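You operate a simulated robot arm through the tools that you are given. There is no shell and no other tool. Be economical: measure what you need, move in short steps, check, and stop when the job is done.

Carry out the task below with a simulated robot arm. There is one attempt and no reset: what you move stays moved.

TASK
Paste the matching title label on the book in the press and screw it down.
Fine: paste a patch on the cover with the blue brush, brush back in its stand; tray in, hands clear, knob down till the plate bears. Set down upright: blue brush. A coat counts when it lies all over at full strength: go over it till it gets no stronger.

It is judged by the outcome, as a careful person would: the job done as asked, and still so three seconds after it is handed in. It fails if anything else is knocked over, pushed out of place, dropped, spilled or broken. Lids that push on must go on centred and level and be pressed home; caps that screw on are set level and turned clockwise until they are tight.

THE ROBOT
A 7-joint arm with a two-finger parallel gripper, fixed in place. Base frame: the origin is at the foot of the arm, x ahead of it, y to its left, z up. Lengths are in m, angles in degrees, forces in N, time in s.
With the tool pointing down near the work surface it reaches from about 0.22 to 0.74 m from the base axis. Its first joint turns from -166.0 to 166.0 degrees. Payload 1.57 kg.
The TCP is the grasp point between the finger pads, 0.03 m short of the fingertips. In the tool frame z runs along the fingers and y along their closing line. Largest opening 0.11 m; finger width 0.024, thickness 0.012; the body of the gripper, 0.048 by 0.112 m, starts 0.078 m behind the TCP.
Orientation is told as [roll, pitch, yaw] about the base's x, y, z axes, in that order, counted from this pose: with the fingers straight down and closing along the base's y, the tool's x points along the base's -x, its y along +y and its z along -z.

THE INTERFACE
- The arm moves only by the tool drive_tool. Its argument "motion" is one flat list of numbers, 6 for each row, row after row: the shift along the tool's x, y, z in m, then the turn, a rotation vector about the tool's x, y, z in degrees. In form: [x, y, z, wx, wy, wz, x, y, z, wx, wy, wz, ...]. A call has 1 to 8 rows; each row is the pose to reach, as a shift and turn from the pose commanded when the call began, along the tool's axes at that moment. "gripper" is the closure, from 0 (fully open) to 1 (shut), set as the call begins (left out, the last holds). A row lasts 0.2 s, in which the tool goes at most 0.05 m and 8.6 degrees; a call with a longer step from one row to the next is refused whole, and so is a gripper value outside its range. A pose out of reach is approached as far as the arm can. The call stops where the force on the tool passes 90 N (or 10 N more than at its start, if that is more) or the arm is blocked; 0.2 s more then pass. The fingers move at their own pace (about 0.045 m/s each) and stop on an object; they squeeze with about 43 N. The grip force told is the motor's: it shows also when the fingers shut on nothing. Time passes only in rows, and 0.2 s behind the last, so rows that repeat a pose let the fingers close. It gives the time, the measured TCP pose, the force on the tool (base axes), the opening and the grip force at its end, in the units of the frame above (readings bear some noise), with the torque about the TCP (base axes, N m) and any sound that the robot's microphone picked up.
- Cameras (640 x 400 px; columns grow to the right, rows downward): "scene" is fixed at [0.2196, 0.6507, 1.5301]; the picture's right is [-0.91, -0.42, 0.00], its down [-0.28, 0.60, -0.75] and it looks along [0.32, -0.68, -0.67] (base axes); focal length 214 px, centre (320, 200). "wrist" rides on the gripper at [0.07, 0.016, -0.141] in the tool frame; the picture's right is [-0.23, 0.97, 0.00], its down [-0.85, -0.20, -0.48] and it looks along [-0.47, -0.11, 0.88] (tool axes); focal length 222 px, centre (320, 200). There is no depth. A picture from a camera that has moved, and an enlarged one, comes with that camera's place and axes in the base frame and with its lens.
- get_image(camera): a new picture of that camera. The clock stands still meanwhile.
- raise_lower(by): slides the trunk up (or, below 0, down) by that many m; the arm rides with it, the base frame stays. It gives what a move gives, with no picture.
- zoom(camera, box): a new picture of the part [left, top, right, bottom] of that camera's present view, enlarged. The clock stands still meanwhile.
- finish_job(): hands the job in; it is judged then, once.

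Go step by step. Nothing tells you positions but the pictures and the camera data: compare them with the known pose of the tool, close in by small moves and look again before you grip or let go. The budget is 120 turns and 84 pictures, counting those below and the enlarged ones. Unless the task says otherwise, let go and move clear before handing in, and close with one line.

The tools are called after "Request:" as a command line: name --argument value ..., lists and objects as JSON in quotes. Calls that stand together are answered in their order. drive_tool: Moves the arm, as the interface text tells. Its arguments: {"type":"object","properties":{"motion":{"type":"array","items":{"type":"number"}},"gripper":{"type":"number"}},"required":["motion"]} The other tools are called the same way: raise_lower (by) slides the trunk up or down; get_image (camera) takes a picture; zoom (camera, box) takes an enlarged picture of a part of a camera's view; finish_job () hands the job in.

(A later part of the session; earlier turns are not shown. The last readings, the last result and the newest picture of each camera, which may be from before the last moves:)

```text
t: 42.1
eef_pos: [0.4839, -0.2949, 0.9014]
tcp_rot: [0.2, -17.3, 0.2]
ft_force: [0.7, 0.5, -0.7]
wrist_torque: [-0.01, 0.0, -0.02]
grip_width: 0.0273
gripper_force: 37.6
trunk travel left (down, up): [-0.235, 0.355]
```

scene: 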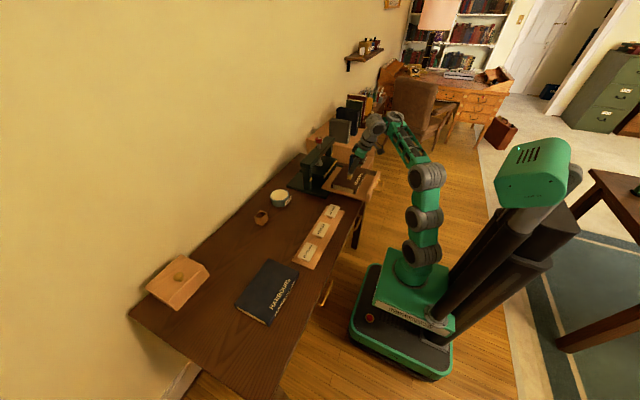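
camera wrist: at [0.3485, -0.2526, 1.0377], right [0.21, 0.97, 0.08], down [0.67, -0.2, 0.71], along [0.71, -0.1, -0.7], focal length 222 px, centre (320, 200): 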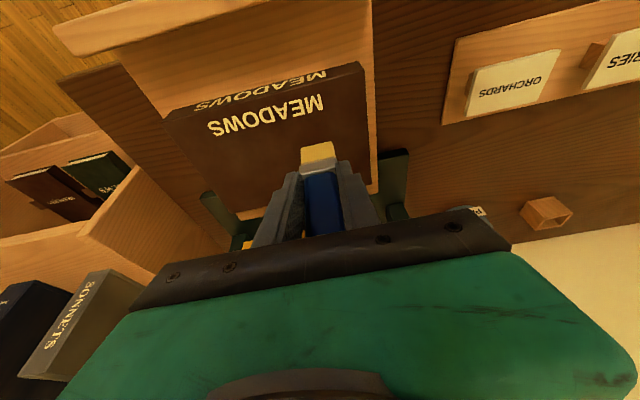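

Request:
drive_tool --motion '[0.001, 0, 0.004, 0, 0, 0, 0.0021, 0, 0.0067, 0, 0, 0, 0.0021, 0, 0.0067, 0, 0, 0]'

Request:
zoom --camera "scene" --box '[320, 150, 384, 200]'

```text
t: 42.9
eef_pos: [0.4839, -0.2951, 0.8984]
tcp_rot: [0.1, -17.7, 0.2]
ft_force: [-0.5, -2.5, 20.6]
wrist_torque: [-0.27, -0.17, -0.05]
grip_width: 0.0272
gripper_force: 37.8
trunk travel left (down, up): [-0.235, 0.355]
```

```text
8.00 times, centred on (352, 175) of scene
camera zoom: at [0.2196, 0.6507, 1.5301], right [-0.91, -0.42, 0.0], down [-0.28, 0.6, -0.75], along [0.32, -0.68, -0.67], focal length 1716 px, centre (64, 400)
```

zoom: 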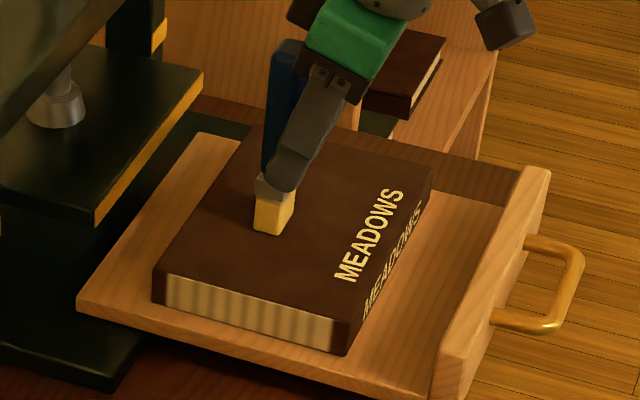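

Contact at z≈0.899. I'll do a first light stroke along y and look for the paste mark.

Request:
drive_tool --motion '[-0.0005, -0.02, -0.0015, 0, 0, 0, -0.0005, -0.042, -0.0015, 0, 0, 0, -0.0005, -0.02, -0.0015, 0, 0, 0, -0.0005, 0.0, -0.0015, 0, 0, 0, -0.0005, 0.018, -0.0015, 0, 0, 0, -0.0005, 0.0, -0.0015, 0, 0, 0, -0.0005, -0.02, -0.0015, 0, 0, 0, -0.0005, -0.042, -0.0015, 0, 0, 0]'

Request:
zoom --camera "scene" --box '[320, 150, 384, 200]'

```text
t: 44.7
eef_pos: [0.4838, -0.3375, 0.8965]
tcp_rot: [0.2, -17.6, 0.1]
ft_force: [0.1, 5.1, 24.9]
wrist_torque: [0.19, -0.32, 0.09]
grip_width: 0.0274
gripper_force: 37.7
trunk travel left (down, up): [-0.235, 0.355]
```

```text
8.00 times, centred on (352, 175) of scene
camera zoom: at [0.2196, 0.6507, 1.5301], right [-0.91, -0.42, 0.0], down [-0.28, 0.6, -0.75], along [0.32, -0.68, -0.67], focal length 1716 px, centre (64, 400)
```

zoom: 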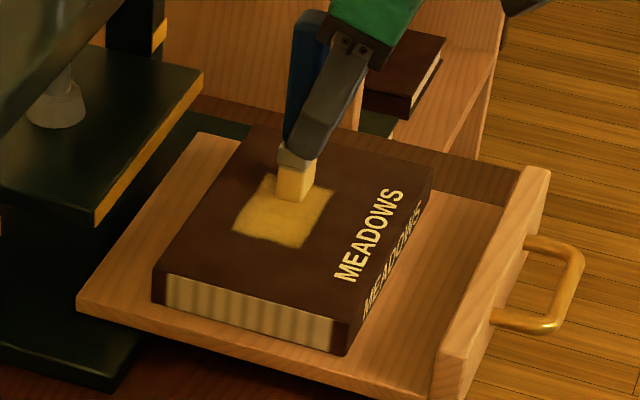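

A good patch is forming. I'll make more passes, spread slightly in x, to even it out.

Request:
drive_tool --motion '[-0.0095, 0.0, 0.003, 0, 0, 0, -0.0095, 0.03, 0.003, 0, 0, 0, -0.0095, 0.06, 0.003, 0, 0, 0, 0.0, 0.06, 0.0, 0, 0, 0, 0.0095, 0.06, -0.003, 0, 0, 0, 0.0095, 0.03, -0.003, 0, 0, 0, 0.0095, 0.0, -0.003, 0, 0, 0, 0.0, 0.0, 0.0, 0, 0, 0]'

Request:
drive_tool --motion '[-0.007, 0.0, 0.0022, 0, 0, 0, -0.007, 0.03, 0.0022, 0, 0, 0, -0.007, 0.06, 0.0022, 0, 0, 0, 0.0, 0.06, 0.0, 0, 0, 0, 0.007, 0.06, -0.0022, 0, 0, 0, 0.007, 0.03, -0.0022, 0, 0, 0, 0.007, 0.0, -0.0022, 0, 0, 0, 0.0, 0.03, 0.0, 0, 0, 0]'

Request:
drive_tool --motion '[-0.006, 0, -0.02, 0, 0, 0, -0.015, 0, -0.048, 0, 0, 0, -0.015, 0.03, -0.048, 0, 0, 0, -0.015, 0.06, -0.048, 0, 0, 0, -0.015, 0.07, -0.048, 0, 0, 0]'

Request:
zoom --camera "scene" --box '[320, 150, 384, 200]'

Request:
zoom --camera "wrist" --box '[160, 40, 400, 190]'

```text
t: 46.5
eef_pos: [0.4826, -0.3387, 0.8971]
tcp_rot: [0.1, -17.7, 0.1]
ft_force: [-0.5, 1.6, 26.9]
wrist_torque: [-0.01, -0.2, 0.07]
grip_width: 0.0272
gripper_force: 38.4
trunk travel left (down, up): [-0.235, 0.355]
```

```text
t: 48.3
eef_pos: [0.4831, -0.3084, 0.8973]
tcp_rot: [0.2, -17.7, 0.2]
ft_force: [-2.1, -4.5, 29.0]
wrist_torque: [-0.52, -0.13, -0.05]
grip_width: 0.0272
gripper_force: 37.8
trunk travel left (down, up): [-0.235, 0.355]
```

```text
t: 49.5
eef_pos: [0.4841, -0.2371, 0.9465]
tcp_rot: [0.2, -17.5, 0.3]
ft_force: [0.6, -0.5, -0.2]
wrist_torque: [0.0, 0.02, 0.01]
grip_width: 0.027
gripper_force: 37.4
trunk travel left (down, up): [-0.235, 0.355]
```

```text
8.00 times, centred on (352, 175) of scene
camera zoom: at [0.2196, 0.6507, 1.5301], right [-0.91, -0.42, 0.0], down [-0.28, 0.6, -0.75], along [0.32, -0.68, -0.67], focal length 1716 px, centre (64, 400)
```

zoom: 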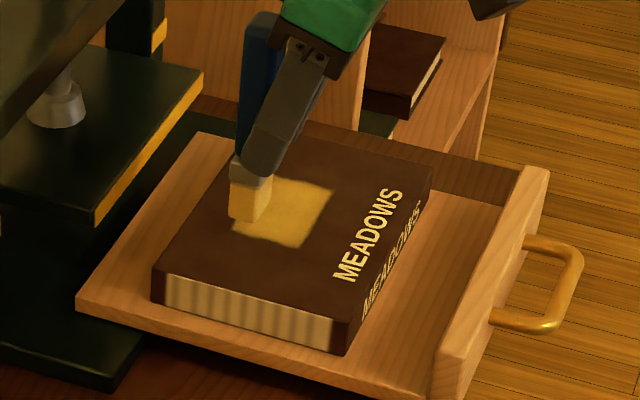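

```text
2.67 times, centred on (280, 115) of wrist
camera zoom: at [0.3752, -0.2223, 1.0596], right [0.21, 0.97, 0.07], down [0.67, -0.2, 0.71], along [0.71, -0.1, -0.7], focal length 592 px, centre (427, 427)
```

zoom: 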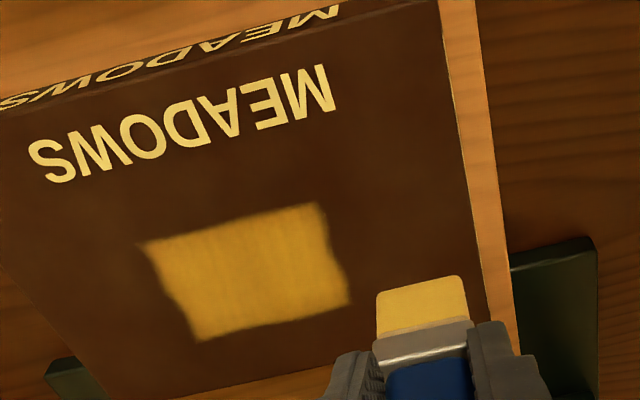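

The patch looks label-sized but slightly streaky. I'll go over it again and compare its strength.

Request:
drive_tool --motion '[0, -0.035, 0, 0, 0, 0, -0.01, -0.045, 0.003, 0, 0, 0, 0.003, -0.045, 0.045, 0, 0, 0, 0.0055, -0.045, 0.0505, 0, 0, 0, 0.0055, -0.075, 0.0505, 0, 0, 0, 0.0055, -0.1, 0.0505, 0, 0, 0, 0.0055, -0.07, 0.0505, 0, 0, 0, 0.0055, -0.045, 0.0505, 0, 0, 0]'

Request:
drive_tool --motion '[0.01, 0.0, -0.003, 0, 0, 0, 0.01, -0.03, -0.003, 0, 0, 0, 0.01, -0.055, -0.003, 0, 0, 0, 0.02, -0.055, -0.006, 0, 0, 0, 0.02, -0.03, -0.006, 0, 0, 0, 0.02, 0.0, -0.006, 0, 0, 0, 0.01, 0.0, -0.003, 0, 0, 0, 0.01, -0.03, -0.003, 0, 0, 0]'

Request:
drive_tool --motion '[-0.006, 0, -0.02, 0, 0, 0, -0.015, 0, -0.048, 0, 0, 0, -0.015, 0.03, -0.048, 0, 0, 0, -0.015, 0.06, -0.048, 0, 0, 0, -0.015, 0.09, -0.048, 0, 0, 0]'

Request:
zoom --camera "wrist" --box '[160, 40, 400, 190]'

```text
t: 51.3
eef_pos: [0.494, -0.2795, 0.8974]
tcp_rot: [0.3, -17.5, 0.1]
ft_force: [-0.8, 2.2, 7.2]
wrist_torque: [0.03, -0.01, -0.02]
grip_width: 0.0274
gripper_force: 37.6
trunk travel left (down, up): [-0.235, 0.355]
```

```text
t: 53.1
eef_pos: [0.4821, -0.3119, 0.8966]
tcp_rot: [0.3, -17.5, 0.2]
ft_force: [0.7, -0.1, 7.7]
wrist_torque: [-0.11, -0.12, 0.04]
grip_width: 0.0272
gripper_force: 37.6
trunk travel left (down, up): [-0.235, 0.355]
```

```text
t: 54.3
eef_pos: [0.4831, -0.2217, 0.9487]
tcp_rot: [0.3, -17.4, 0.1]
ft_force: [-0.3, 0.7, -1.3]
wrist_torque: [0.02, -0.02, 0.0]
grip_width: 0.027
gripper_force: 37.8
trunk travel left (down, up): [-0.235, 0.355]
```

```text
2.67 times, centred on (280, 115) of wrist
camera zoom: at [0.3751, -0.2067, 1.062], right [0.21, 0.97, 0.07], down [0.67, -0.2, 0.71], along [0.71, -0.1, -0.7], focal length 592 px, centre (427, 427)
```

zoom: 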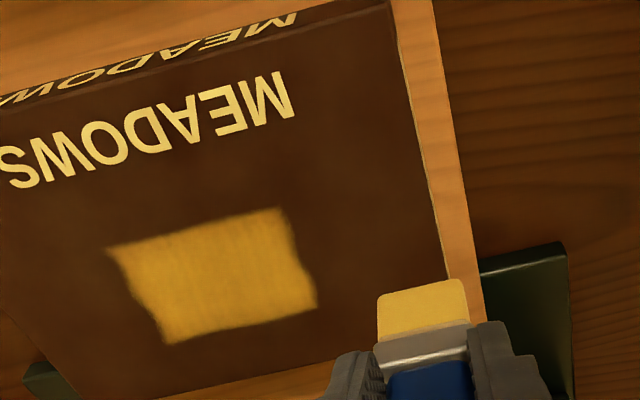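

It got stronger. One more round of passes to saturate it, with slightly more extent.

Request:
drive_tool --motion '[0, -0.04, 0, 0, 0, 0, -0.014, -0.055, 0.004, 0, 0, 0, -0.003, -0.055, 0.04, 0, 0, 0, 0.002, -0.055, 0.0545, 0, 0, 0, 0.002, -0.09, 0.0545, 0, 0, 0, 0.002, -0.122, 0.0545, 0, 0, 0, 0.002, -0.09, 0.0545, 0, 0, 0, 0.002, -0.055, 0.0545, 0, 0, 0]'

Request:
drive_tool --motion '[0.01, 0.0, -0.003, 0, 0, 0, 0.01, -0.035, -0.003, 0, 0, 0, 0.01, -0.067, -0.003, 0, 0, 0, 0.02, -0.067, -0.006, 0, 0, 0, 0.02, -0.035, -0.006, 0, 0, 0, 0.02, 0.0, -0.006, 0, 0, 0, 0.028, 0.0, -0.0085, 0, 0, 0, 0.028, -0.035, -0.0085, 0, 0, 0]'

Request:
drive_tool --motion '[0, -0.03, 0, 0, 0, 0, -0.01, -0.03, 0.003, 0, 0, 0, -0.01, 0, 0.003, 0, 0, 0, -0.01, 0.03, 0.003, 0, 0, 0, -0.01, 0.0, 0.003, 0, 0, 0, -0.01, -0.02, 0.003, 0, 0, 0, -0.016, 0, -0.02, 0, 0, 0, -0.025, 0, -0.048, 0, 0, 0]'

Request:
drive_tool --motion '[0, 0.04, 0, 0, 0, 0, 0, 0.08, 0, 0, 0, 0, 0, 0.1, 0, 0, 0, 0]'

Request:
zoom --camera "wrist" --box '[160, 40, 400, 190]'

```text
t: 56.1
eef_pos: [0.4981, -0.2758, 0.8974]
tcp_rot: [0.3, -17.6, 0.3]
ft_force: [0.0, 2.1, 14.5]
wrist_torque: [0.08, -0.11, 0.01]
grip_width: 0.0272
gripper_force: 37.9
trunk travel left (down, up): [-0.235, 0.355]
```

```text
t: 57.9
eef_pos: [0.4695, -0.3091, 0.8956]
tcp_rot: [0.3, -17.4, 0.2]
ft_force: [1.3, 3.5, 14.8]
wrist_torque: [0.04, -0.2, -0.01]
grip_width: 0.0271
gripper_force: 38.2
trunk travel left (down, up): [-0.235, 0.355]
```

```text
t: 59.7
eef_pos: [0.4786, -0.3088, 0.9422]
tcp_rot: [0.5, -17.3, 0.1]
ft_force: [0.0, 0.2, -1.3]
wrist_torque: [-0.01, 0.01, 0.02]
grip_width: 0.0273
gripper_force: 37.6
trunk travel left (down, up): [-0.235, 0.355]
```

```text
t: 60.5
eef_pos: [0.4794, -0.2094, 0.946]
tcp_rot: [0.2, -17.4, 0.2]
ft_force: [0.6, -0.1, -0.8]
wrist_torque: [-0.03, 0.01, -0.02]
grip_width: 0.0272
gripper_force: 38.0
trunk travel left (down, up): [-0.235, 0.355]
```

```text
2.67 times, centred on (280, 115) of wrist
camera zoom: at [0.3704, -0.1946, 1.0595], right [0.21, 0.97, 0.07], down [0.67, -0.2, 0.71], along [0.71, -0.1, -0.7], focal length 592 px, centre (427, 427)
```

zoom: 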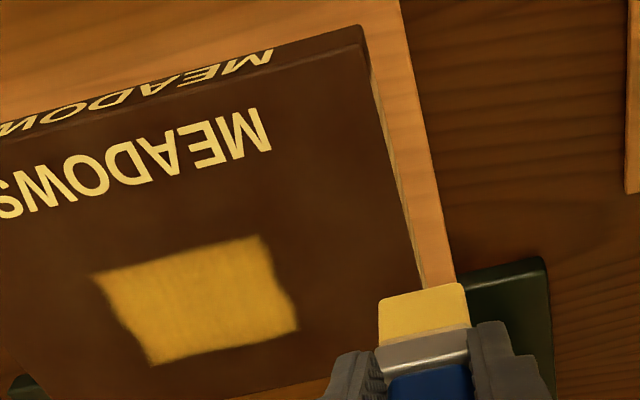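

Nearly the same strength now. One last quick round to be sure it gets no stronger.

Request:
drive_tool --motion '[0, -0.04, 0, 0, 0, 0, -0.008, -0.067, 0.003, 0, 0, 0, 0.003, -0.067, 0.04, 0, 0, 0, 0.0065, -0.067, 0.0525, 0, 0, 0, 0.0065, -0.1, 0.0525, 0, 0, 0, 0.0065, -0.132, 0.0525, 0, 0, 0, 0.0065, -0.1, 0.0525, 0, 0, 0, 0.0065, -0.067, 0.0525, 0, 0, 0]'

Request:
drive_tool --motion '[-0.012, 0.0, 0.004, 0, 0, 0, -0.012, -0.035, 0.004, 0, 0, 0, -0.012, -0.067, 0.004, 0, 0, 0, 0.012, -0.067, -0.004, 0, 0, 0, 0.012, -0.035, -0.004, 0, 0, 0, 0.012, 0.0, -0.004, 0, 0, 0, 0.0, 0.0, 0.0, 0, 0, 0, 0, -0.035, 0, 0, 0, 0]'

Request:
drive_tool --motion '[-0.006, 0, -0.02, 0, 0, 0, -0.015, 0, -0.048, 0, 0, 0, -0.015, 0.03, -0.048, 0, 0, 0, -0.015, 0.06, -0.048, 0, 0, 0, -0.015, 0.1, -0.048, 0, 0, 0]'

Request:
zoom --camera "wrist" --box '[160, 40, 400, 190]'

Request:
zoom --camera "scene" --box '[320, 150, 384, 200]'

```text
t: 62.3
eef_pos: [0.4887, -0.2731, 0.8959]
tcp_rot: [0.2, -17.6, 0.3]
ft_force: [-0.6, 2.6, 12.2]
wrist_torque: [0.04, -0.04, 0.02]
grip_width: 0.0273
gripper_force: 38.3
trunk travel left (down, up): [-0.235, 0.355]
```

```text
t: 64.1
eef_pos: [0.4872, -0.3131, 0.8957]
tcp_rot: [0.0, -17.7, 0.3]
ft_force: [2.1, 9.3, 33.6]
wrist_torque: [0.53, -0.52, 0.06]
grip_width: 0.0271
gripper_force: 37.7
trunk travel left (down, up): [-0.235, 0.355]
```

```text
t: 65.3
eef_pos: [0.4873, -0.2119, 0.9435]
tcp_rot: [0.3, -17.4, 0.1]
ft_force: [0.3, -0.3, -1.4]
wrist_torque: [0.03, 0.03, 0.0]
grip_width: 0.0272
gripper_force: 37.8
trunk travel left (down, up): [-0.235, 0.355]
```

```text
2.67 times, centred on (280, 115) of wrist
camera zoom: at [0.3794, -0.1972, 1.0567], right [0.21, 0.97, 0.07], down [0.67, -0.2, 0.71], along [0.71, -0.1, -0.7], focal length 592 px, centre (427, 427)
```

zoom: 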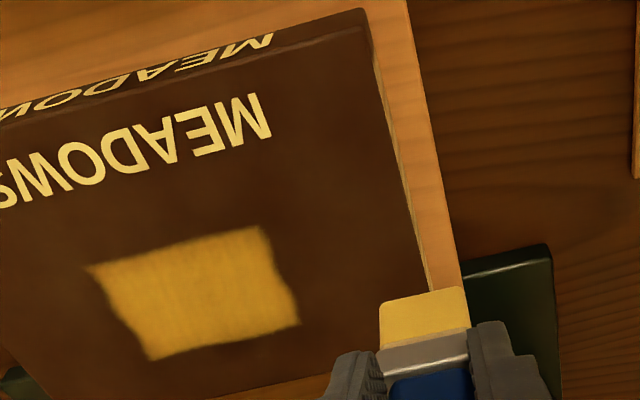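

```text
8.00 times, centred on (352, 175) of scene
camera zoom: at [0.2196, 0.6507, 1.5301], right [-0.91, -0.42, 0.0], down [-0.28, 0.6, -0.75], along [0.32, -0.68, -0.67], focal length 1716 px, centre (64, 400)
```

zoom: 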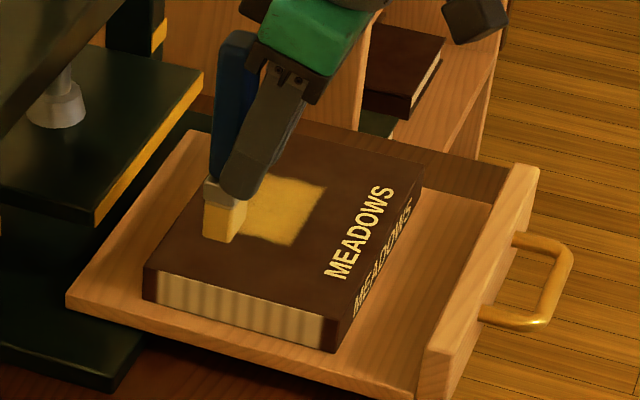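

Coat is saturated; the tray has slid in only ~6 mm. The brush has slid up ~23 mm in the grip (tip now ≈0.084 below TCP), which I'll allow for. Now take it back over the stand.

Request:
raise_lower --by 0.183

Request:
drive_tool --motion '[-0.0229, 0.0338, 0.016, 0, 0, 0, -0.0458, 0.0676, 0.032, 0, 0, 0, -0.0687, 0.1014, 0.048, 0, 0, 0, -0.0916, 0.135, 0.064, 0, 0, 0, -0.1145, 0.169, 0.08, 0, 0, 0, -0.137, 0.203, 0.096, 0, 0, 0, -0.16, 0.237, 0.112, 0, 0, 0, -0.183, 0.27, 0.1276, 0, 0, 0]'

```text
t: 67.4
eef_pos: [0.4879, -0.2127, 1.1259]
tcp_rot: [0.3, -17.4, 0.0]
ft_force: [0.4, 0.0, -1.3]
wrist_torque: [0.0, 0.01, 0.0]
grip_width: 0.027
gripper_force: 37.4
trunk travel left (down, up): [-0.418, 0.172]
```

```text
t: 69.2
eef_pos: [0.6979, 0.0584, 1.0596]
tcp_rot: [0.3, -17.4, 0.2]
ft_force: [0.6, -0.7, -0.1]
wrist_torque: [-0.01, 0.02, 0.0]
grip_width: 0.0272
gripper_force: 37.9
trunk travel left (down, up): [-0.418, 0.172]
```

Request:
drive_tool --motion '[-0.0095, 0.0244, 0.03, 0, 0, 0, -0.019, 0.0488, 0.065, 0, 0, 0, -0.0284, 0.0733, 0.095, 0, 0, 0, -0.0284, 0.0733, 0.1116, 0, 0, 0, -0.0284, 0.0733, 0.1116, 0, 0, 0]'

Request:
zoom --camera "wrist" --box '[240, 60, 400, 180]'

Request:
zoom --camera "scene" --box '[234, 165, 298, 225]'

```text
t: 70.4
eef_pos: [0.7598, 0.1346, 0.9653]
tcp_rot: [0.3, -17.5, 0.0]
ft_force: [-0.2, 1.0, -0.2]
wrist_torque: [0.03, 0.04, 0.02]
grip_width: 0.0272
gripper_force: 37.8
trunk travel left (down, up): [-0.418, 0.172]
```

```text
3.33 times, centred on (320, 120) of wrist
camera zoom: at [0.6507, 0.1502, 1.0786], right [0.21, 0.97, 0.07], down [0.67, -0.2, 0.71], along [0.71, -0.1, -0.7], focal length 740 px, centre (320, 467)
```

zoom: 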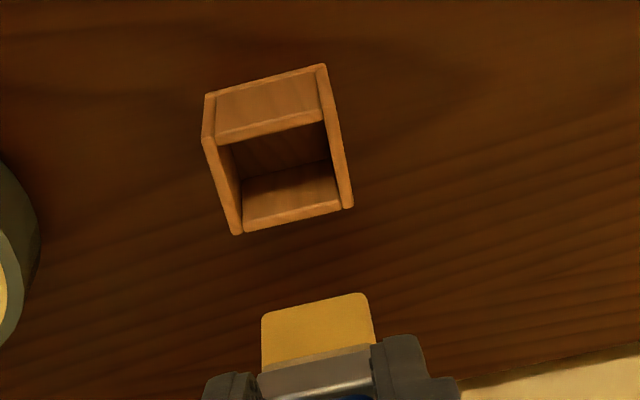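

```text
6.67 times, centred on (266, 195) of scene
camera zoom: at [0.2196, 0.6507, 1.5301], right [-0.91, -0.42, 0.0], down [-0.28, 0.6, -0.75], along [0.32, -0.68, -0.67], focal length 1430 px, centre (680, 233)
```

zoom: 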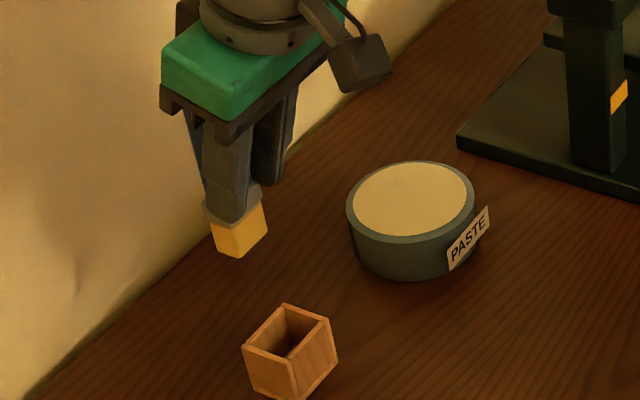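

Comparing both views, the brush has shifted in the grip: ~30 mm up and ~10 mm outward. So I'll back off x by 11 mm to centre the bristles over the stand and lower partway to check.

Request:
drive_tool --motion '[0.011, -0.001, -0.0034, 0, 0, 0, 0.011, -0.001, -0.0034, 0, 0, 0]'

Request:
raise_lower --by -0.07

Request:
zoom --camera "wrist" --box '[240, 80, 400, 200]'

Request:
zoom --camera "scene" --box '[244, 190, 284, 230]'

```text
t: 71.0
eef_pos: [0.7477, 0.1341, 0.966]
tcp_rot: [0.3, -17.5, 0.1]
ft_force: [0.7, 0.5, -0.1]
wrist_torque: [0.04, -0.02, 0.01]
grip_width: 0.0271
gripper_force: 37.9
trunk travel left (down, up): [-0.418, 0.172]
```

```text
t: 72.0
eef_pos: [0.7478, 0.1325, 0.8952]
tcp_rot: [0.3, -17.5, 0.2]
ft_force: [-0.2, -0.9, 0.0]
wrist_torque: [-0.03, -0.05, -0.03]
grip_width: 0.0273
gripper_force: 37.6
trunk travel left (down, up): [-0.348, 0.242]
```

```text
3.33 times, centred on (320, 140) of wrist
camera zoom: at [0.6385, 0.1483, 1.0087], right [0.21, 0.97, 0.07], down [0.67, -0.2, 0.71], along [0.71, -0.1, -0.7], focal length 740 px, centre (320, 400)
```

zoom: 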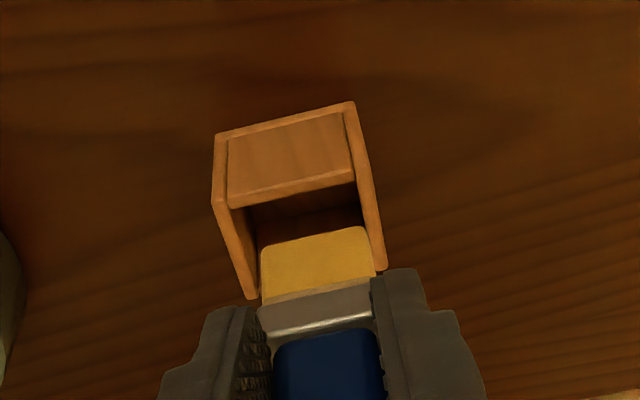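

```text
10.00 times, centred on (264, 210) of scene
camera zoom: at [0.2196, 0.6507, 1.5301], right [-0.91, -0.42, 0.0], down [-0.28, 0.6, -0.75], along [0.32, -0.68, -0.67], focal length 2145 px, centre (880, 100)
```

zoom: 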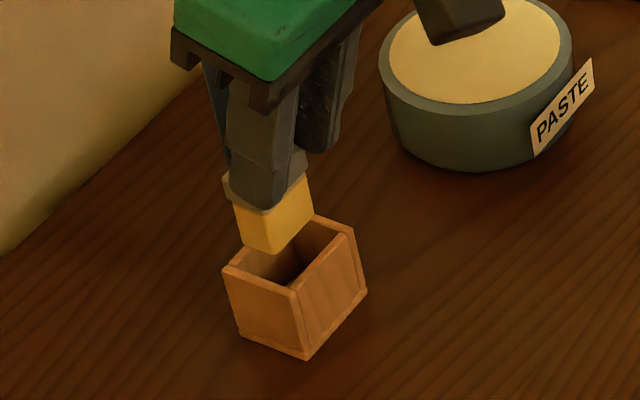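

Nearly aligned; the bristles seem ~3 mm too far to +y. Correct and lower to just entering the rim.

Request:
drive_tool --motion '[0, -0.003, 0, 0, 0, 0, 0, -0.003, 0, 0, 0, 0]'

Request:
raise_lower --by -0.016

Request:
zoom --camera "wrist" --box '[240, 80, 400, 200]'

Request:
zoom --camera "scene" --box '[244, 190, 284, 230]'

```text
t: 72.6
eef_pos: [0.7469, 0.1305, 0.8942]
tcp_rot: [0.4, -17.4, 0.2]
ft_force: [-0.2, -0.9, -1.1]
wrist_torque: [-0.02, 0.04, -0.01]
grip_width: 0.027
gripper_force: 37.7
trunk travel left (down, up): [-0.348, 0.242]
```

```text
t: 73.3
eef_pos: [0.7466, 0.131, 0.8791]
tcp_rot: [0.3, -17.4, 0.1]
ft_force: [-0.7, 0.2, -0.4]
wrist_torque: [0.02, 0.04, 0.01]
grip_width: 0.0272
gripper_force: 38.0
trunk travel left (down, up): [-0.332, 0.258]
```

```text
3.33 times, centred on (320, 140) of wrist
camera zoom: at [0.6387, 0.1454, 0.9924], right [0.21, 0.97, 0.07], down [0.67, -0.2, 0.71], along [0.71, -0.1, -0.7], focal length 740 px, centre (320, 400)
```

zoom: 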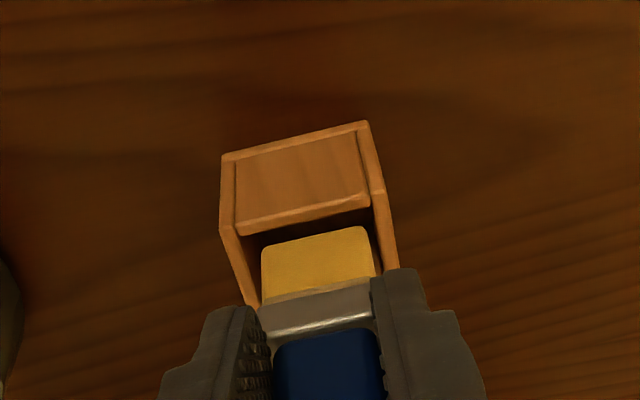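

```text
10.00 times, centred on (264, 210) of scene
camera zoom: at [0.2196, 0.6507, 1.5301], right [-0.91, -0.42, 0.0], down [-0.28, 0.6, -0.75], along [0.32, -0.68, -0.67], focal length 2145 px, centre (880, 100)
```

zoom: 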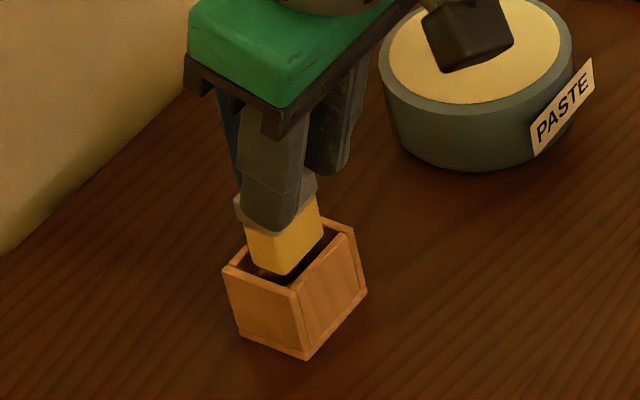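

Aligned at the rim. Lower slowly into the stand, watching the force.

Request:
drive_tool --motion '[0, -0.001, 0, 0, 0, 0, 0, -0.001, 0, 0, 0, 0]'

Request:
raise_lower --by -0.012

Request:
raise_lower --by -0.01

Request:
zoom --camera "wrist" --box '[240, 80, 400, 200]'

Request:
zoom --camera "scene" --box '[244, 190, 284, 230]'

```text
t: 73.9
eef_pos: [0.7463, 0.1304, 0.8785]
tcp_rot: [0.3, -17.4, 0.0]
ft_force: [-0.6, 0.5, -0.7]
wrist_torque: [0.0, 0.0, 0.02]
grip_width: 0.0271
gripper_force: 37.8
trunk travel left (down, up): [-0.332, 0.258]
```

```text
t: 74.5
eef_pos: [0.7481, 0.1302, 0.8668]
tcp_rot: [0.3, -17.4, 0.2]
ft_force: [-0.7, 0.4, -0.9]
wrist_torque: [0.03, 0.01, -0.02]
grip_width: 0.0272
gripper_force: 37.9
trunk travel left (down, up): [-0.32, 0.27]
```

```text
t: 75.0
eef_pos: [0.7483, 0.1309, 0.8561]
tcp_rot: [0.3, -17.3, 0.1]
ft_force: [0.4, -0.6, -0.5]
wrist_torque: [0.0, -0.02, 0.0]
grip_width: 0.0273
gripper_force: 37.4
trunk travel left (down, up): [-0.31, 0.28]
```

```text
3.33 times, centred on (320, 140) of wrist
camera zoom: at [0.6389, 0.145, 0.9705], right [0.21, 0.97, 0.07], down [0.67, -0.2, 0.71], along [0.71, -0.1, -0.7], focal length 740 px, centre (320, 400)
```

zoom: 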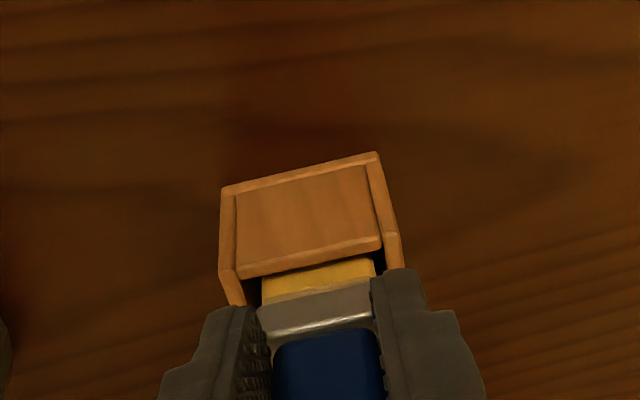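

```text
10.00 times, centred on (264, 210) of scene
camera zoom: at [0.2196, 0.6507, 1.5301], right [-0.91, -0.42, 0.0], down [-0.28, 0.6, -0.75], along [0.32, -0.68, -0.67], focal length 2145 px, centre (880, 100)
```

zoom: 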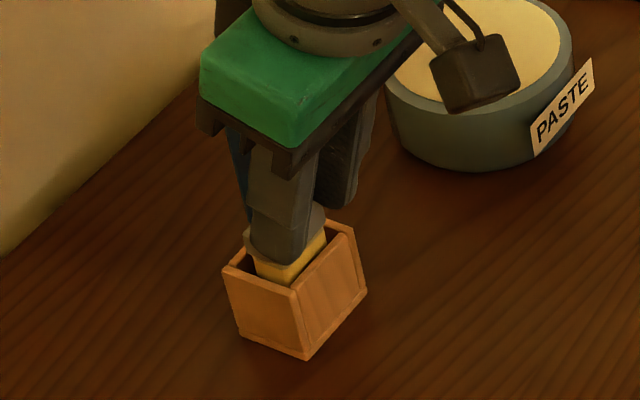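

Sliding in freely. Continue in small steps until it touches bottom.

Request:
raise_lower --by -0.006

Request:
raise_lower --by -0.004

Request:
zoom --camera "scene" --box '[244, 190, 284, 230]'

```text
t: 75.6
eef_pos: [0.7468, 0.1302, 0.8501]
tcp_rot: [0.3, -17.4, 0.2]
ft_force: [1.2, 0.8, -1.1]
wrist_torque: [-0.04, 0.0, -0.02]
grip_width: 0.0272
gripper_force: 37.6
trunk travel left (down, up): [-0.304, 0.286]
```

```text
t: 76.1
eef_pos: [0.7466, 0.1296, 0.8461]
tcp_rot: [0.3, -17.4, 0.2]
ft_force: [0.2, -0.2, -0.8]
wrist_torque: [0.0, 0.02, 0.0]
grip_width: 0.0272
gripper_force: 37.9
trunk travel left (down, up): [-0.3, 0.29]
```

```text
10.00 times, centred on (264, 210) of scene
camera zoom: at [0.2196, 0.6507, 1.5301], right [-0.91, -0.42, 0.0], down [-0.28, 0.6, -0.75], along [0.32, -0.68, -0.67], focal length 2145 px, centre (880, 100)
```

zoom: 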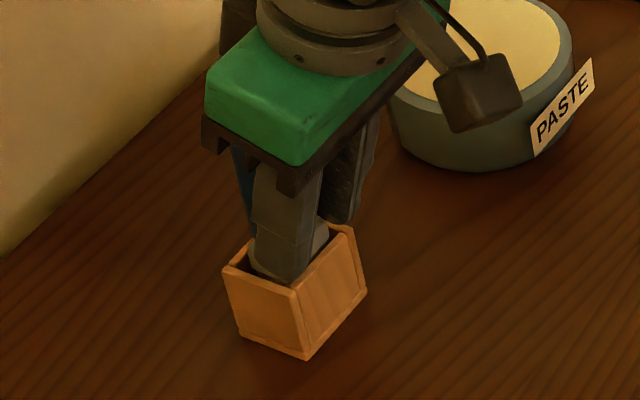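

The fingertips are at/inside the rim, so I shouldn't open widely here. Lower a hair more, then open just a few mm to release, and lift away before opening fully.

Request:
raise_lower --by -0.003

Request:
drive_tool --motion '[0, 0, 0, 0, 0, 0, 0, 0, 0, 0, 0, 0, 0, 0, 0, 0, 0, 0]' --gripper 0.72

Request:
zoom --camera "scene" --box '[244, 190, 284, 230]'

Request:
zoom --camera "wrist" --box '[240, 80, 400, 200]'

```text
t: 76.7
eef_pos: [0.7475, 0.13, 0.8425]
tcp_rot: [0.3, -17.5, 0.1]
ft_force: [-0.2, 0.2, -1.4]
wrist_torque: [0.05, 0.02, -0.02]
grip_width: 0.0271
gripper_force: 37.7
trunk travel left (down, up): [-0.297, 0.293]
```

```text
t: 77.5
eef_pos: [0.7477, 0.1303, 0.8438]
tcp_rot: [0.2, -17.5, 0.2]
ft_force: [-0.6, 0.4, -0.7]
wrist_torque: [0.0, 0.02, 0.01]
grip_width: 0.0309
gripper_force: 0.1
trunk travel left (down, up): [-0.297, 0.293]
```

```text
10.00 times, centred on (264, 210) of scene
camera zoom: at [0.2196, 0.6507, 1.5301], right [-0.91, -0.42, 0.0], down [-0.28, 0.6, -0.75], along [0.32, -0.68, -0.67], focal length 2145 px, centre (880, 100)
```

zoom: 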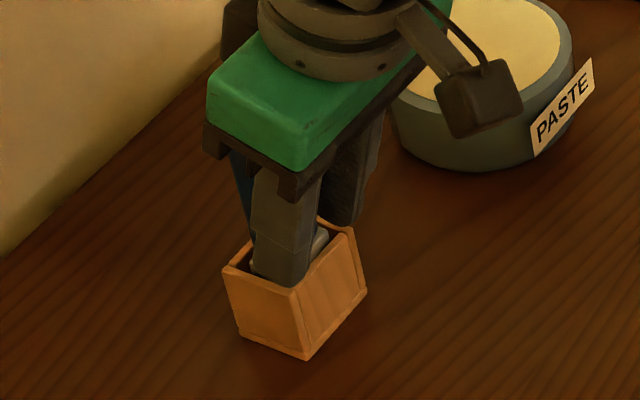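

```text
3.33 times, centred on (320, 140) of wrist
camera zoom: at [0.6389, 0.145, 0.9575], right [0.21, 0.97, 0.07], down [0.67, -0.2, 0.71], along [0.71, -0.1, -0.7], focal length 740 px, centre (320, 400)
```

zoom: 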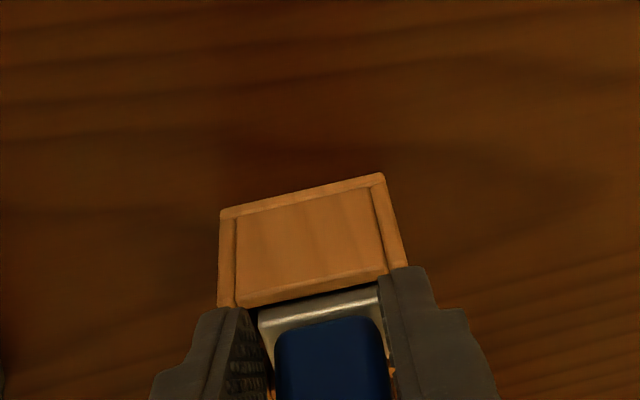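

Released. Raise a little with the fingers barely open and check that brush and stand stay.

Request:
raise_lower --by 0.02

Request:
zoom --camera "scene" --box '[240, 185, 288, 230]'

```text
t: 78.1
eef_pos: [0.7467, 0.13, 0.8635]
tcp_rot: [0.4, -17.4, 0.2]
ft_force: [0.2, 0.5, -1.1]
wrist_torque: [0.01, 0.03, -0.03]
grip_width: 0.0309
gripper_force: 0.0
trunk travel left (down, up): [-0.317, 0.273]
```

```text
8.89 times, centred on (264, 208) of scene
camera zoom: at [0.2196, 0.6507, 1.5301], right [-0.91, -0.42, 0.0], down [-0.28, 0.6, -0.75], along [0.32, -0.68, -0.67], focal length 1906 px, centre (818, 133)
```

zoom: 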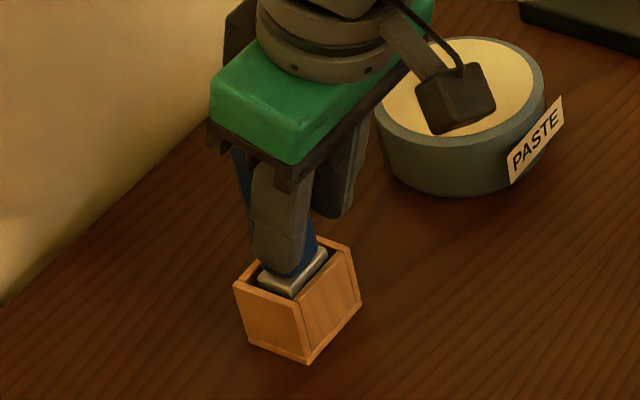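

The brush is seated upright. Open fully and rise clear.

Request:
drive_tool --motion '[0, 0, 0, 0, 0, 0, 0, 0, 0, 0, 0, 0, 0, 0, 0, 0, 0, 0, 0, 0, 0, 0, 0, 0, 0, 0, 0, 0, 0, 0]' --gripper 0

Request:
raise_lower --by 0.1

Request:
zoom --camera "scene" --box '[240, 170, 304, 230]'

Request:
zoom --camera "scene" --box '[288, 195, 352, 275]'

```text
t: 79.3
eef_pos: [0.7482, 0.13, 0.8636]
tcp_rot: [0.4, -17.4, 0.2]
ft_force: [0.1, -0.4, -0.8]
wrist_torque: [0.03, 0.0, 0.01]
grip_width: 0.1102
gripper_force: 0.1
trunk travel left (down, up): [-0.317, 0.273]
```

```text
t: 80.7
eef_pos: [0.7475, 0.13, 0.9631]
tcp_rot: [0.3, -17.3, 0.3]
ft_force: [0.3, 0.8, 0.0]
wrist_torque: [0.0, 0.0, -0.01]
grip_width: 0.1098
gripper_force: 0.0
trunk travel left (down, up): [-0.417, 0.173]
```

```text
6.67 times, centred on (272, 200) of scene
camera zoom: at [0.2196, 0.6507, 1.5301], right [-0.91, -0.42, 0.0], down [-0.28, 0.6, -0.75], along [0.32, -0.68, -0.67], focal length 1430 px, centre (640, 200)
```

zoom: 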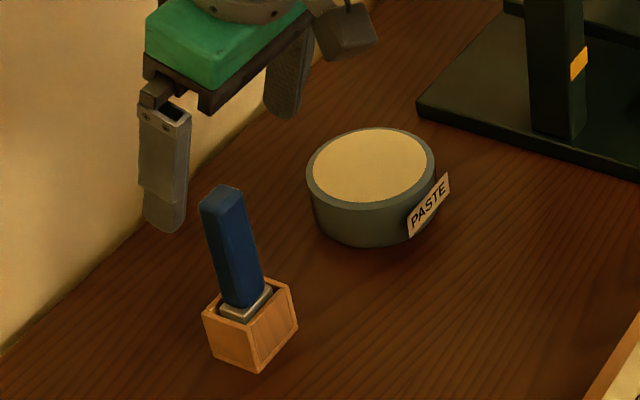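

```text
5.00 times, centred on (320, 235) of scene
camera zoom: at [0.2196, 0.6507, 1.5301], right [-0.91, -0.42, 0.0], down [-0.28, 0.6, -0.75], along [0.32, -0.68, -0.67], focal length 1072 px, centre (320, 25)
```

zoom: 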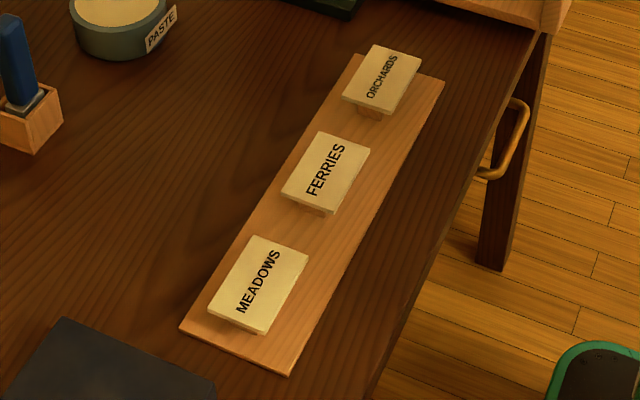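

Brush upright in its stand. MEADOWS label is at about (0.481,0.209), x 0.457–0.505, y 0.168–0.250, top ≈0.789, oriented just like the book's title. I'll retract, level the tool to straight down and go over it.

Request:
drive_tool --motion '[0.0, 0.005, -0.045, 0, 0, 0, 0.025, 0.015, -0.08, 0, 4, 0, 0.055, 0.025, -0.115, 0, 8, 0, 0.09, 0.035, -0.145, 0, 12, 0, 0.12, 0.045, -0.17, 0, 16, 0, 0.1474, 0.05, -0.1898, 0, 17.4, 0, 0.1474, 0.05, -0.1898, 0, 17.4, 0]'

```text
t: 82.2
eef_pos: [0.5481, 0.1783, 1.1041]
tcp_rot: [0.2, -0.1, 0.4]
ft_force: [0.3, 0.1, 0.6]
wrist_torque: [-0.01, 0.01, 0.01]
grip_width: 0.11
gripper_force: 0.0
out of reach, approached as far as the arm can: row 4
trunk travel left (down, up): [-0.417, 0.173]
```

Request:
drive_tool --motion '[0.034, 0.016, 0.02, 0, 0, 0, 0.067, 0.031, 0.04, 0, 0, 0, 0.067, 0.031, 0.06, 0, 0, 0, 0.067, 0.031, 0.06, 0, 0, 0]'

Request:
raise_lower --by -0.15

Request:
get_image --camera "wrist"

```text
t: 83.2
eef_pos: [0.4815, 0.2088, 1.0392]
tcp_rot: [0.4, -0.2, 0.2]
ft_force: [0.1, -0.3, 0.0]
wrist_torque: [-0.01, 0.01, -0.02]
grip_width: 0.11
gripper_force: 0.0
trunk travel left (down, up): [-0.417, 0.173]
```

```text
t: 85.0
eef_pos: [0.4815, 0.2086, 0.8876]
tcp_rot: [0.3, -0.1, 0.2]
ft_force: [0.0, -0.4, 0.1]
wrist_torque: [-0.01, 0.0, 0.01]
grip_width: 0.1102
gripper_force: 0.0
trunk travel left (down, up): [-0.267, 0.323]
```

```text
23 pictures are left
camera wrist: at [0.412, 0.224, 1.0303], right [0.22, 0.97, 0.01], down [0.86, -0.2, 0.48], along [0.47, -0.1, -0.88], focal length 222 px, centre (320, 200)
```

wrist: 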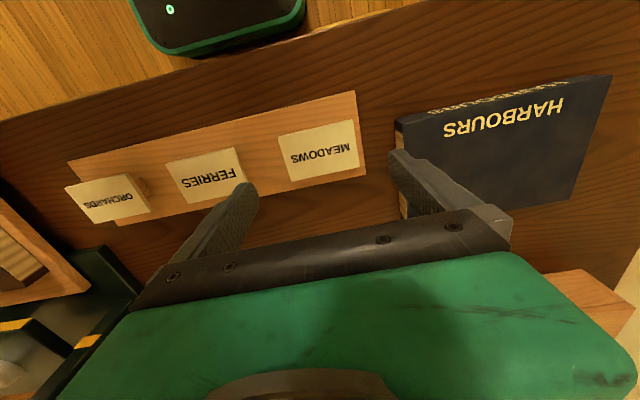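

Label centre confirmed at (0.480,0.209,0.788). Descend to put just the fingertips at label height.

Request:
drive_tool --motion '[0.001, 0, 0.04, 0, 0, 0, 0.001, 0.0005, 0.065, 0, 0, 0, 0.001, 0.0005, 0.074, 0, 0, 0, 0.001, 0.0005, 0.074, 0, 0, 0]'

Request:
zoom --camera "scene" --box '[280, 220, 336, 264]'

```text
t: 86.0
eef_pos: [0.4798, 0.2094, 0.8134]
tcp_rot: [0.3, -0.1, 0.2]
ft_force: [-0.2, 0.5, 0.7]
wrist_torque: [-0.02, 0.03, -0.02]
grip_width: 0.1099
gripper_force: 0.1
trunk travel left (down, up): [-0.267, 0.323]
```

```text
9.09 times, centred on (308, 242) of scene
camera zoom: at [0.2196, 0.6507, 1.5301], right [-0.91, -0.42, 0.0], down [-0.28, 0.6, -0.75], along [0.32, -0.68, -0.67], focal length 1950 px, centre (429, -182)
```

zoom: 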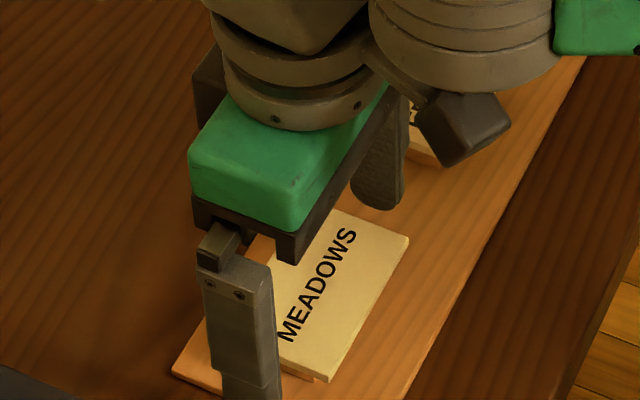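

Positioned around the label ends. Closing.

Request:
drive_tool --motion '[0, 0, 0, 0, 0, 0, 0, 0, 0, 0, 0, 0, 0, 0, 0, 0, 0, 0, 0, 0, 0, 0, 0, 0]' --gripper 1

Request:
zoom --camera "wrist" --box '[200, 90, 440, 240]'

```text
t: 87.0
eef_pos: [0.4805, 0.2096, 0.8139]
tcp_rot: [0.3, 0.0, 0.1]
ft_force: [0.6, 0.3, -0.7]
wrist_torque: [0.01, 0.02, 0.03]
grip_width: 0.0787
gripper_force: 32.5
trunk travel left (down, up): [-0.267, 0.323]
```

```text
2.67 times, centred on (320, 165) of wrist
camera zoom: at [0.4108, 0.2248, 0.9546], right [0.22, 0.97, 0.01], down [0.86, -0.2, 0.48], along [0.47, -0.1, -0.88], focal length 592 px, centre (320, 293)
```

zoom: 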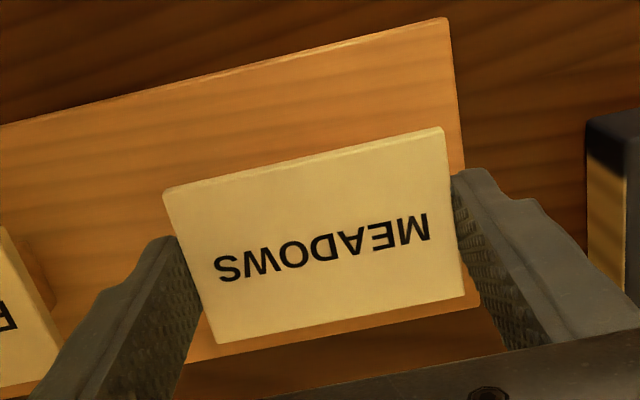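

Label gripped at its ends (78.7 mm). Lift and carry toward the book.

Request:
drive_tool --motion '[0, 0, -0.03, 0, 0, 0, 0, 0, -0.07, 0, 0, 0, 0, -0.045, -0.08, 0, 0, 0, 0, -0.09, -0.08, 0, 0, 0, -0.005, -0.135, -0.08, 0, 0, 0, -0.01, -0.18, -0.08, 0, 0, 0, -0.015, -0.225, -0.08, 0, 0, 0, -0.02, -0.27, -0.08, 0, 0, 0]'

Request:
drive_tool --motion '[0, -0.045, 0, 0, 0, 0, 0, -0.09, 0, 0, 0, 0, 0, -0.135, 0, 0, 0, 0, 0, -0.18, 0, 0, 0, 0, 0, -0.21, 0, 0, 0, 0, 0, -0.21, 0, 0, 0, 0]'

Request:
get_image --camera "wrist"

```text
t: 88.8
eef_pos: [0.5028, -0.0604, 0.8986]
tcp_rot: [0.3, -0.1, 0.2]
ft_force: [-0.5, 0.4, -0.4]
wrist_torque: [-0.03, -0.04, 0.03]
grip_width: 0.0782
gripper_force: 43.0
trunk travel left (down, up): [-0.267, 0.323]
```

```text
t: 90.2
eef_pos: [0.5025, -0.2715, 0.8926]
tcp_rot: [0.3, 0.0, 0.2]
ft_force: [-0.5, 0.2, -0.2]
wrist_torque: [0.01, -0.01, 0.05]
grip_width: 0.0783
gripper_force: 43.1
trunk travel left (down, up): [-0.267, 0.323]
```

```text
20 pictures are left
camera wrist: at [0.4322, -0.2557, 1.0334], right [0.22, 0.97, 0.01], down [0.86, -0.2, 0.48], along [0.47, -0.1, -0.88], focal length 222 px, centre (320, 200)
```

wrist: 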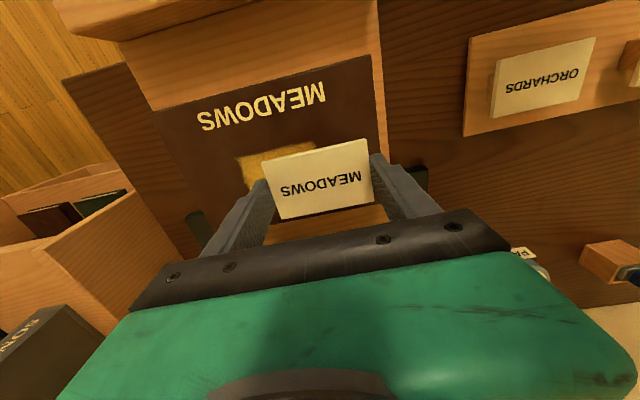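

Patch centre computed as (0.508,−0.312). Move over it and lower most of the way.

Request:
drive_tool --motion '[-0.003, -0.02, 0, 0, 0, 0, -0.0055, -0.0405, 0, 0, 0, 0, -0.0055, -0.0405, 0.015, 0, 0, 0, -0.0055, -0.0405, 0.03, 0, 0, 0, -0.0055, -0.0405, 0.03, 0, 0, 0]'

Request:
zoom --camera "wrist" --box '[200, 90, 440, 240]'

Request:
zoom --camera "scene" --box '[320, 150, 384, 200]'

```text
t: 91.4
eef_pos: [0.5077, -0.3102, 0.8611]
tcp_rot: [0.4, -0.1, 0.3]
ft_force: [-0.7, -0.9, -0.1]
wrist_torque: [0.0, -0.02, -0.03]
grip_width: 0.0783
gripper_force: 42.8
trunk travel left (down, up): [-0.267, 0.323]
```

```text
2.67 times, centred on (320, 165) of wrist
camera zoom: at [0.4384, -0.2943, 1.0026], right [0.22, 0.97, 0.01], down [0.86, -0.2, 0.48], along [0.47, -0.1, -0.88], focal length 592 px, centre (320, 293)
```

zoom: 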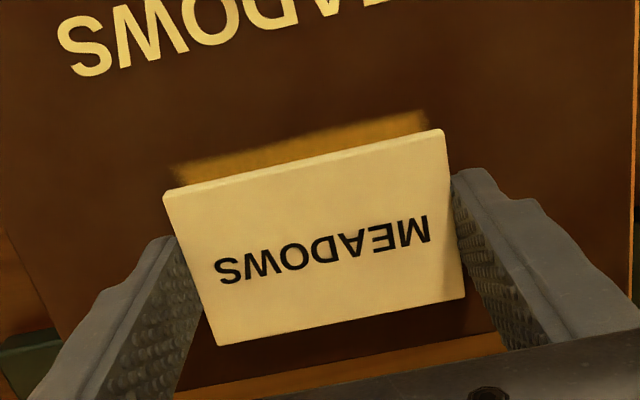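

```text
8.00 times, centred on (352, 175) of scene
camera zoom: at [0.2196, 0.6507, 1.5301], right [-0.91, -0.42, 0.0], down [-0.28, 0.6, -0.75], along [0.32, -0.68, -0.67], focal length 1716 px, centre (64, 400)
```

zoom: 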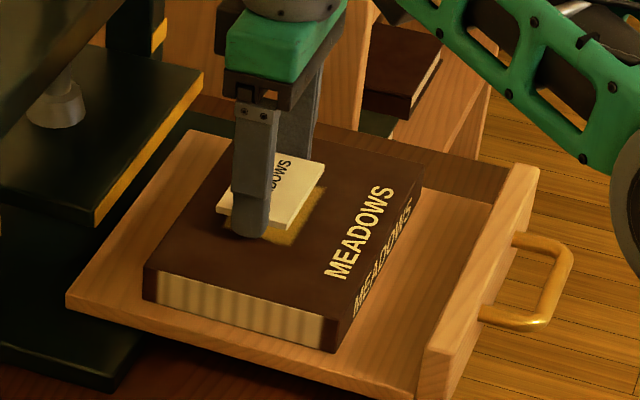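

Label is aligned over the patch. Lower to contact in small steps.

Request:
drive_tool --motion '[0, 0, 0.006, 0, 0, 0, 0, 0, 0.011, 0, 0, 0, 0, 0, 0.011, 0, 0, 0]'

Request:
drive_tool --motion '[0, 0, 0.0015, 0, 0, 0, 0, 0, 0.003, 0, 0, 0, 0, 0, 0.003, 0, 0, 0]'

```text
t: 92.2
eef_pos: [0.5083, -0.3105, 0.8542]
tcp_rot: [0.1, -0.4, 0.4]
ft_force: [2.5, 7.4, 21.0]
wrist_torque: [-0.39, 0.2, 0.06]
grip_width: 0.0785
gripper_force: 42.4
trunk travel left (down, up): [-0.267, 0.323]
```

```text
t: 93.0
eef_pos: [0.5077, -0.3096, 0.8541]
tcp_rot: [0.0, -0.7, 0.2]
ft_force: [-1.2, 2.7, 50.1]
wrist_torque: [0.92, 0.6, 0.8]
grip_width: 0.078
gripper_force: 42.7
trunk travel left (down, up): [-0.267, 0.323]
```

Firm contact. Ease the force and release.

Request:
drive_tool --motion '[0, 0, -0.003, 0, 0, 0, 0, 0, -0.004, 0, 0, 0]'

Request:
drive_tool --motion '[0, 0, 0, 0, 0, 0, 0, 0, 0, 0, 0, 0, 0, 0, 0, 0, 0, 0]' --gripper 0

Request:
zoom --camera "wrist" --box '[200, 90, 440, 240]'

```text
t: 93.6
eef_pos: [0.5082, -0.3103, 0.854]
tcp_rot: [0.1, -0.2, 0.2]
ft_force: [1.6, -0.9, 32.3]
wrist_torque: [-1.47, 0.18, 0.11]
grip_width: 0.0783
gripper_force: 43.2
trunk travel left (down, up): [-0.267, 0.323]
```

```text
t: 94.4
eef_pos: [0.5076, -0.3084, 0.8537]
tcp_rot: [0.1, -0.2, 0.3]
ft_force: [2.3, 15.5, 30.7]
wrist_torque: [-1.21, 0.01, 0.26]
grip_width: 0.0962
gripper_force: 0.0
trunk travel left (down, up): [-0.267, 0.323]
```

```text
2.67 times, centred on (320, 165) of wrist
camera zoom: at [0.4379, -0.2932, 0.9949], right [0.22, 0.98, 0.0], down [0.85, -0.2, 0.48], along [0.47, -0.1, -0.88], focal length 592 px, centre (320, 293)
```

zoom: 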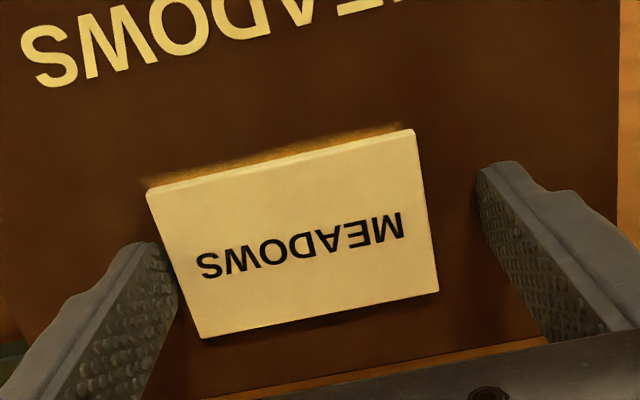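

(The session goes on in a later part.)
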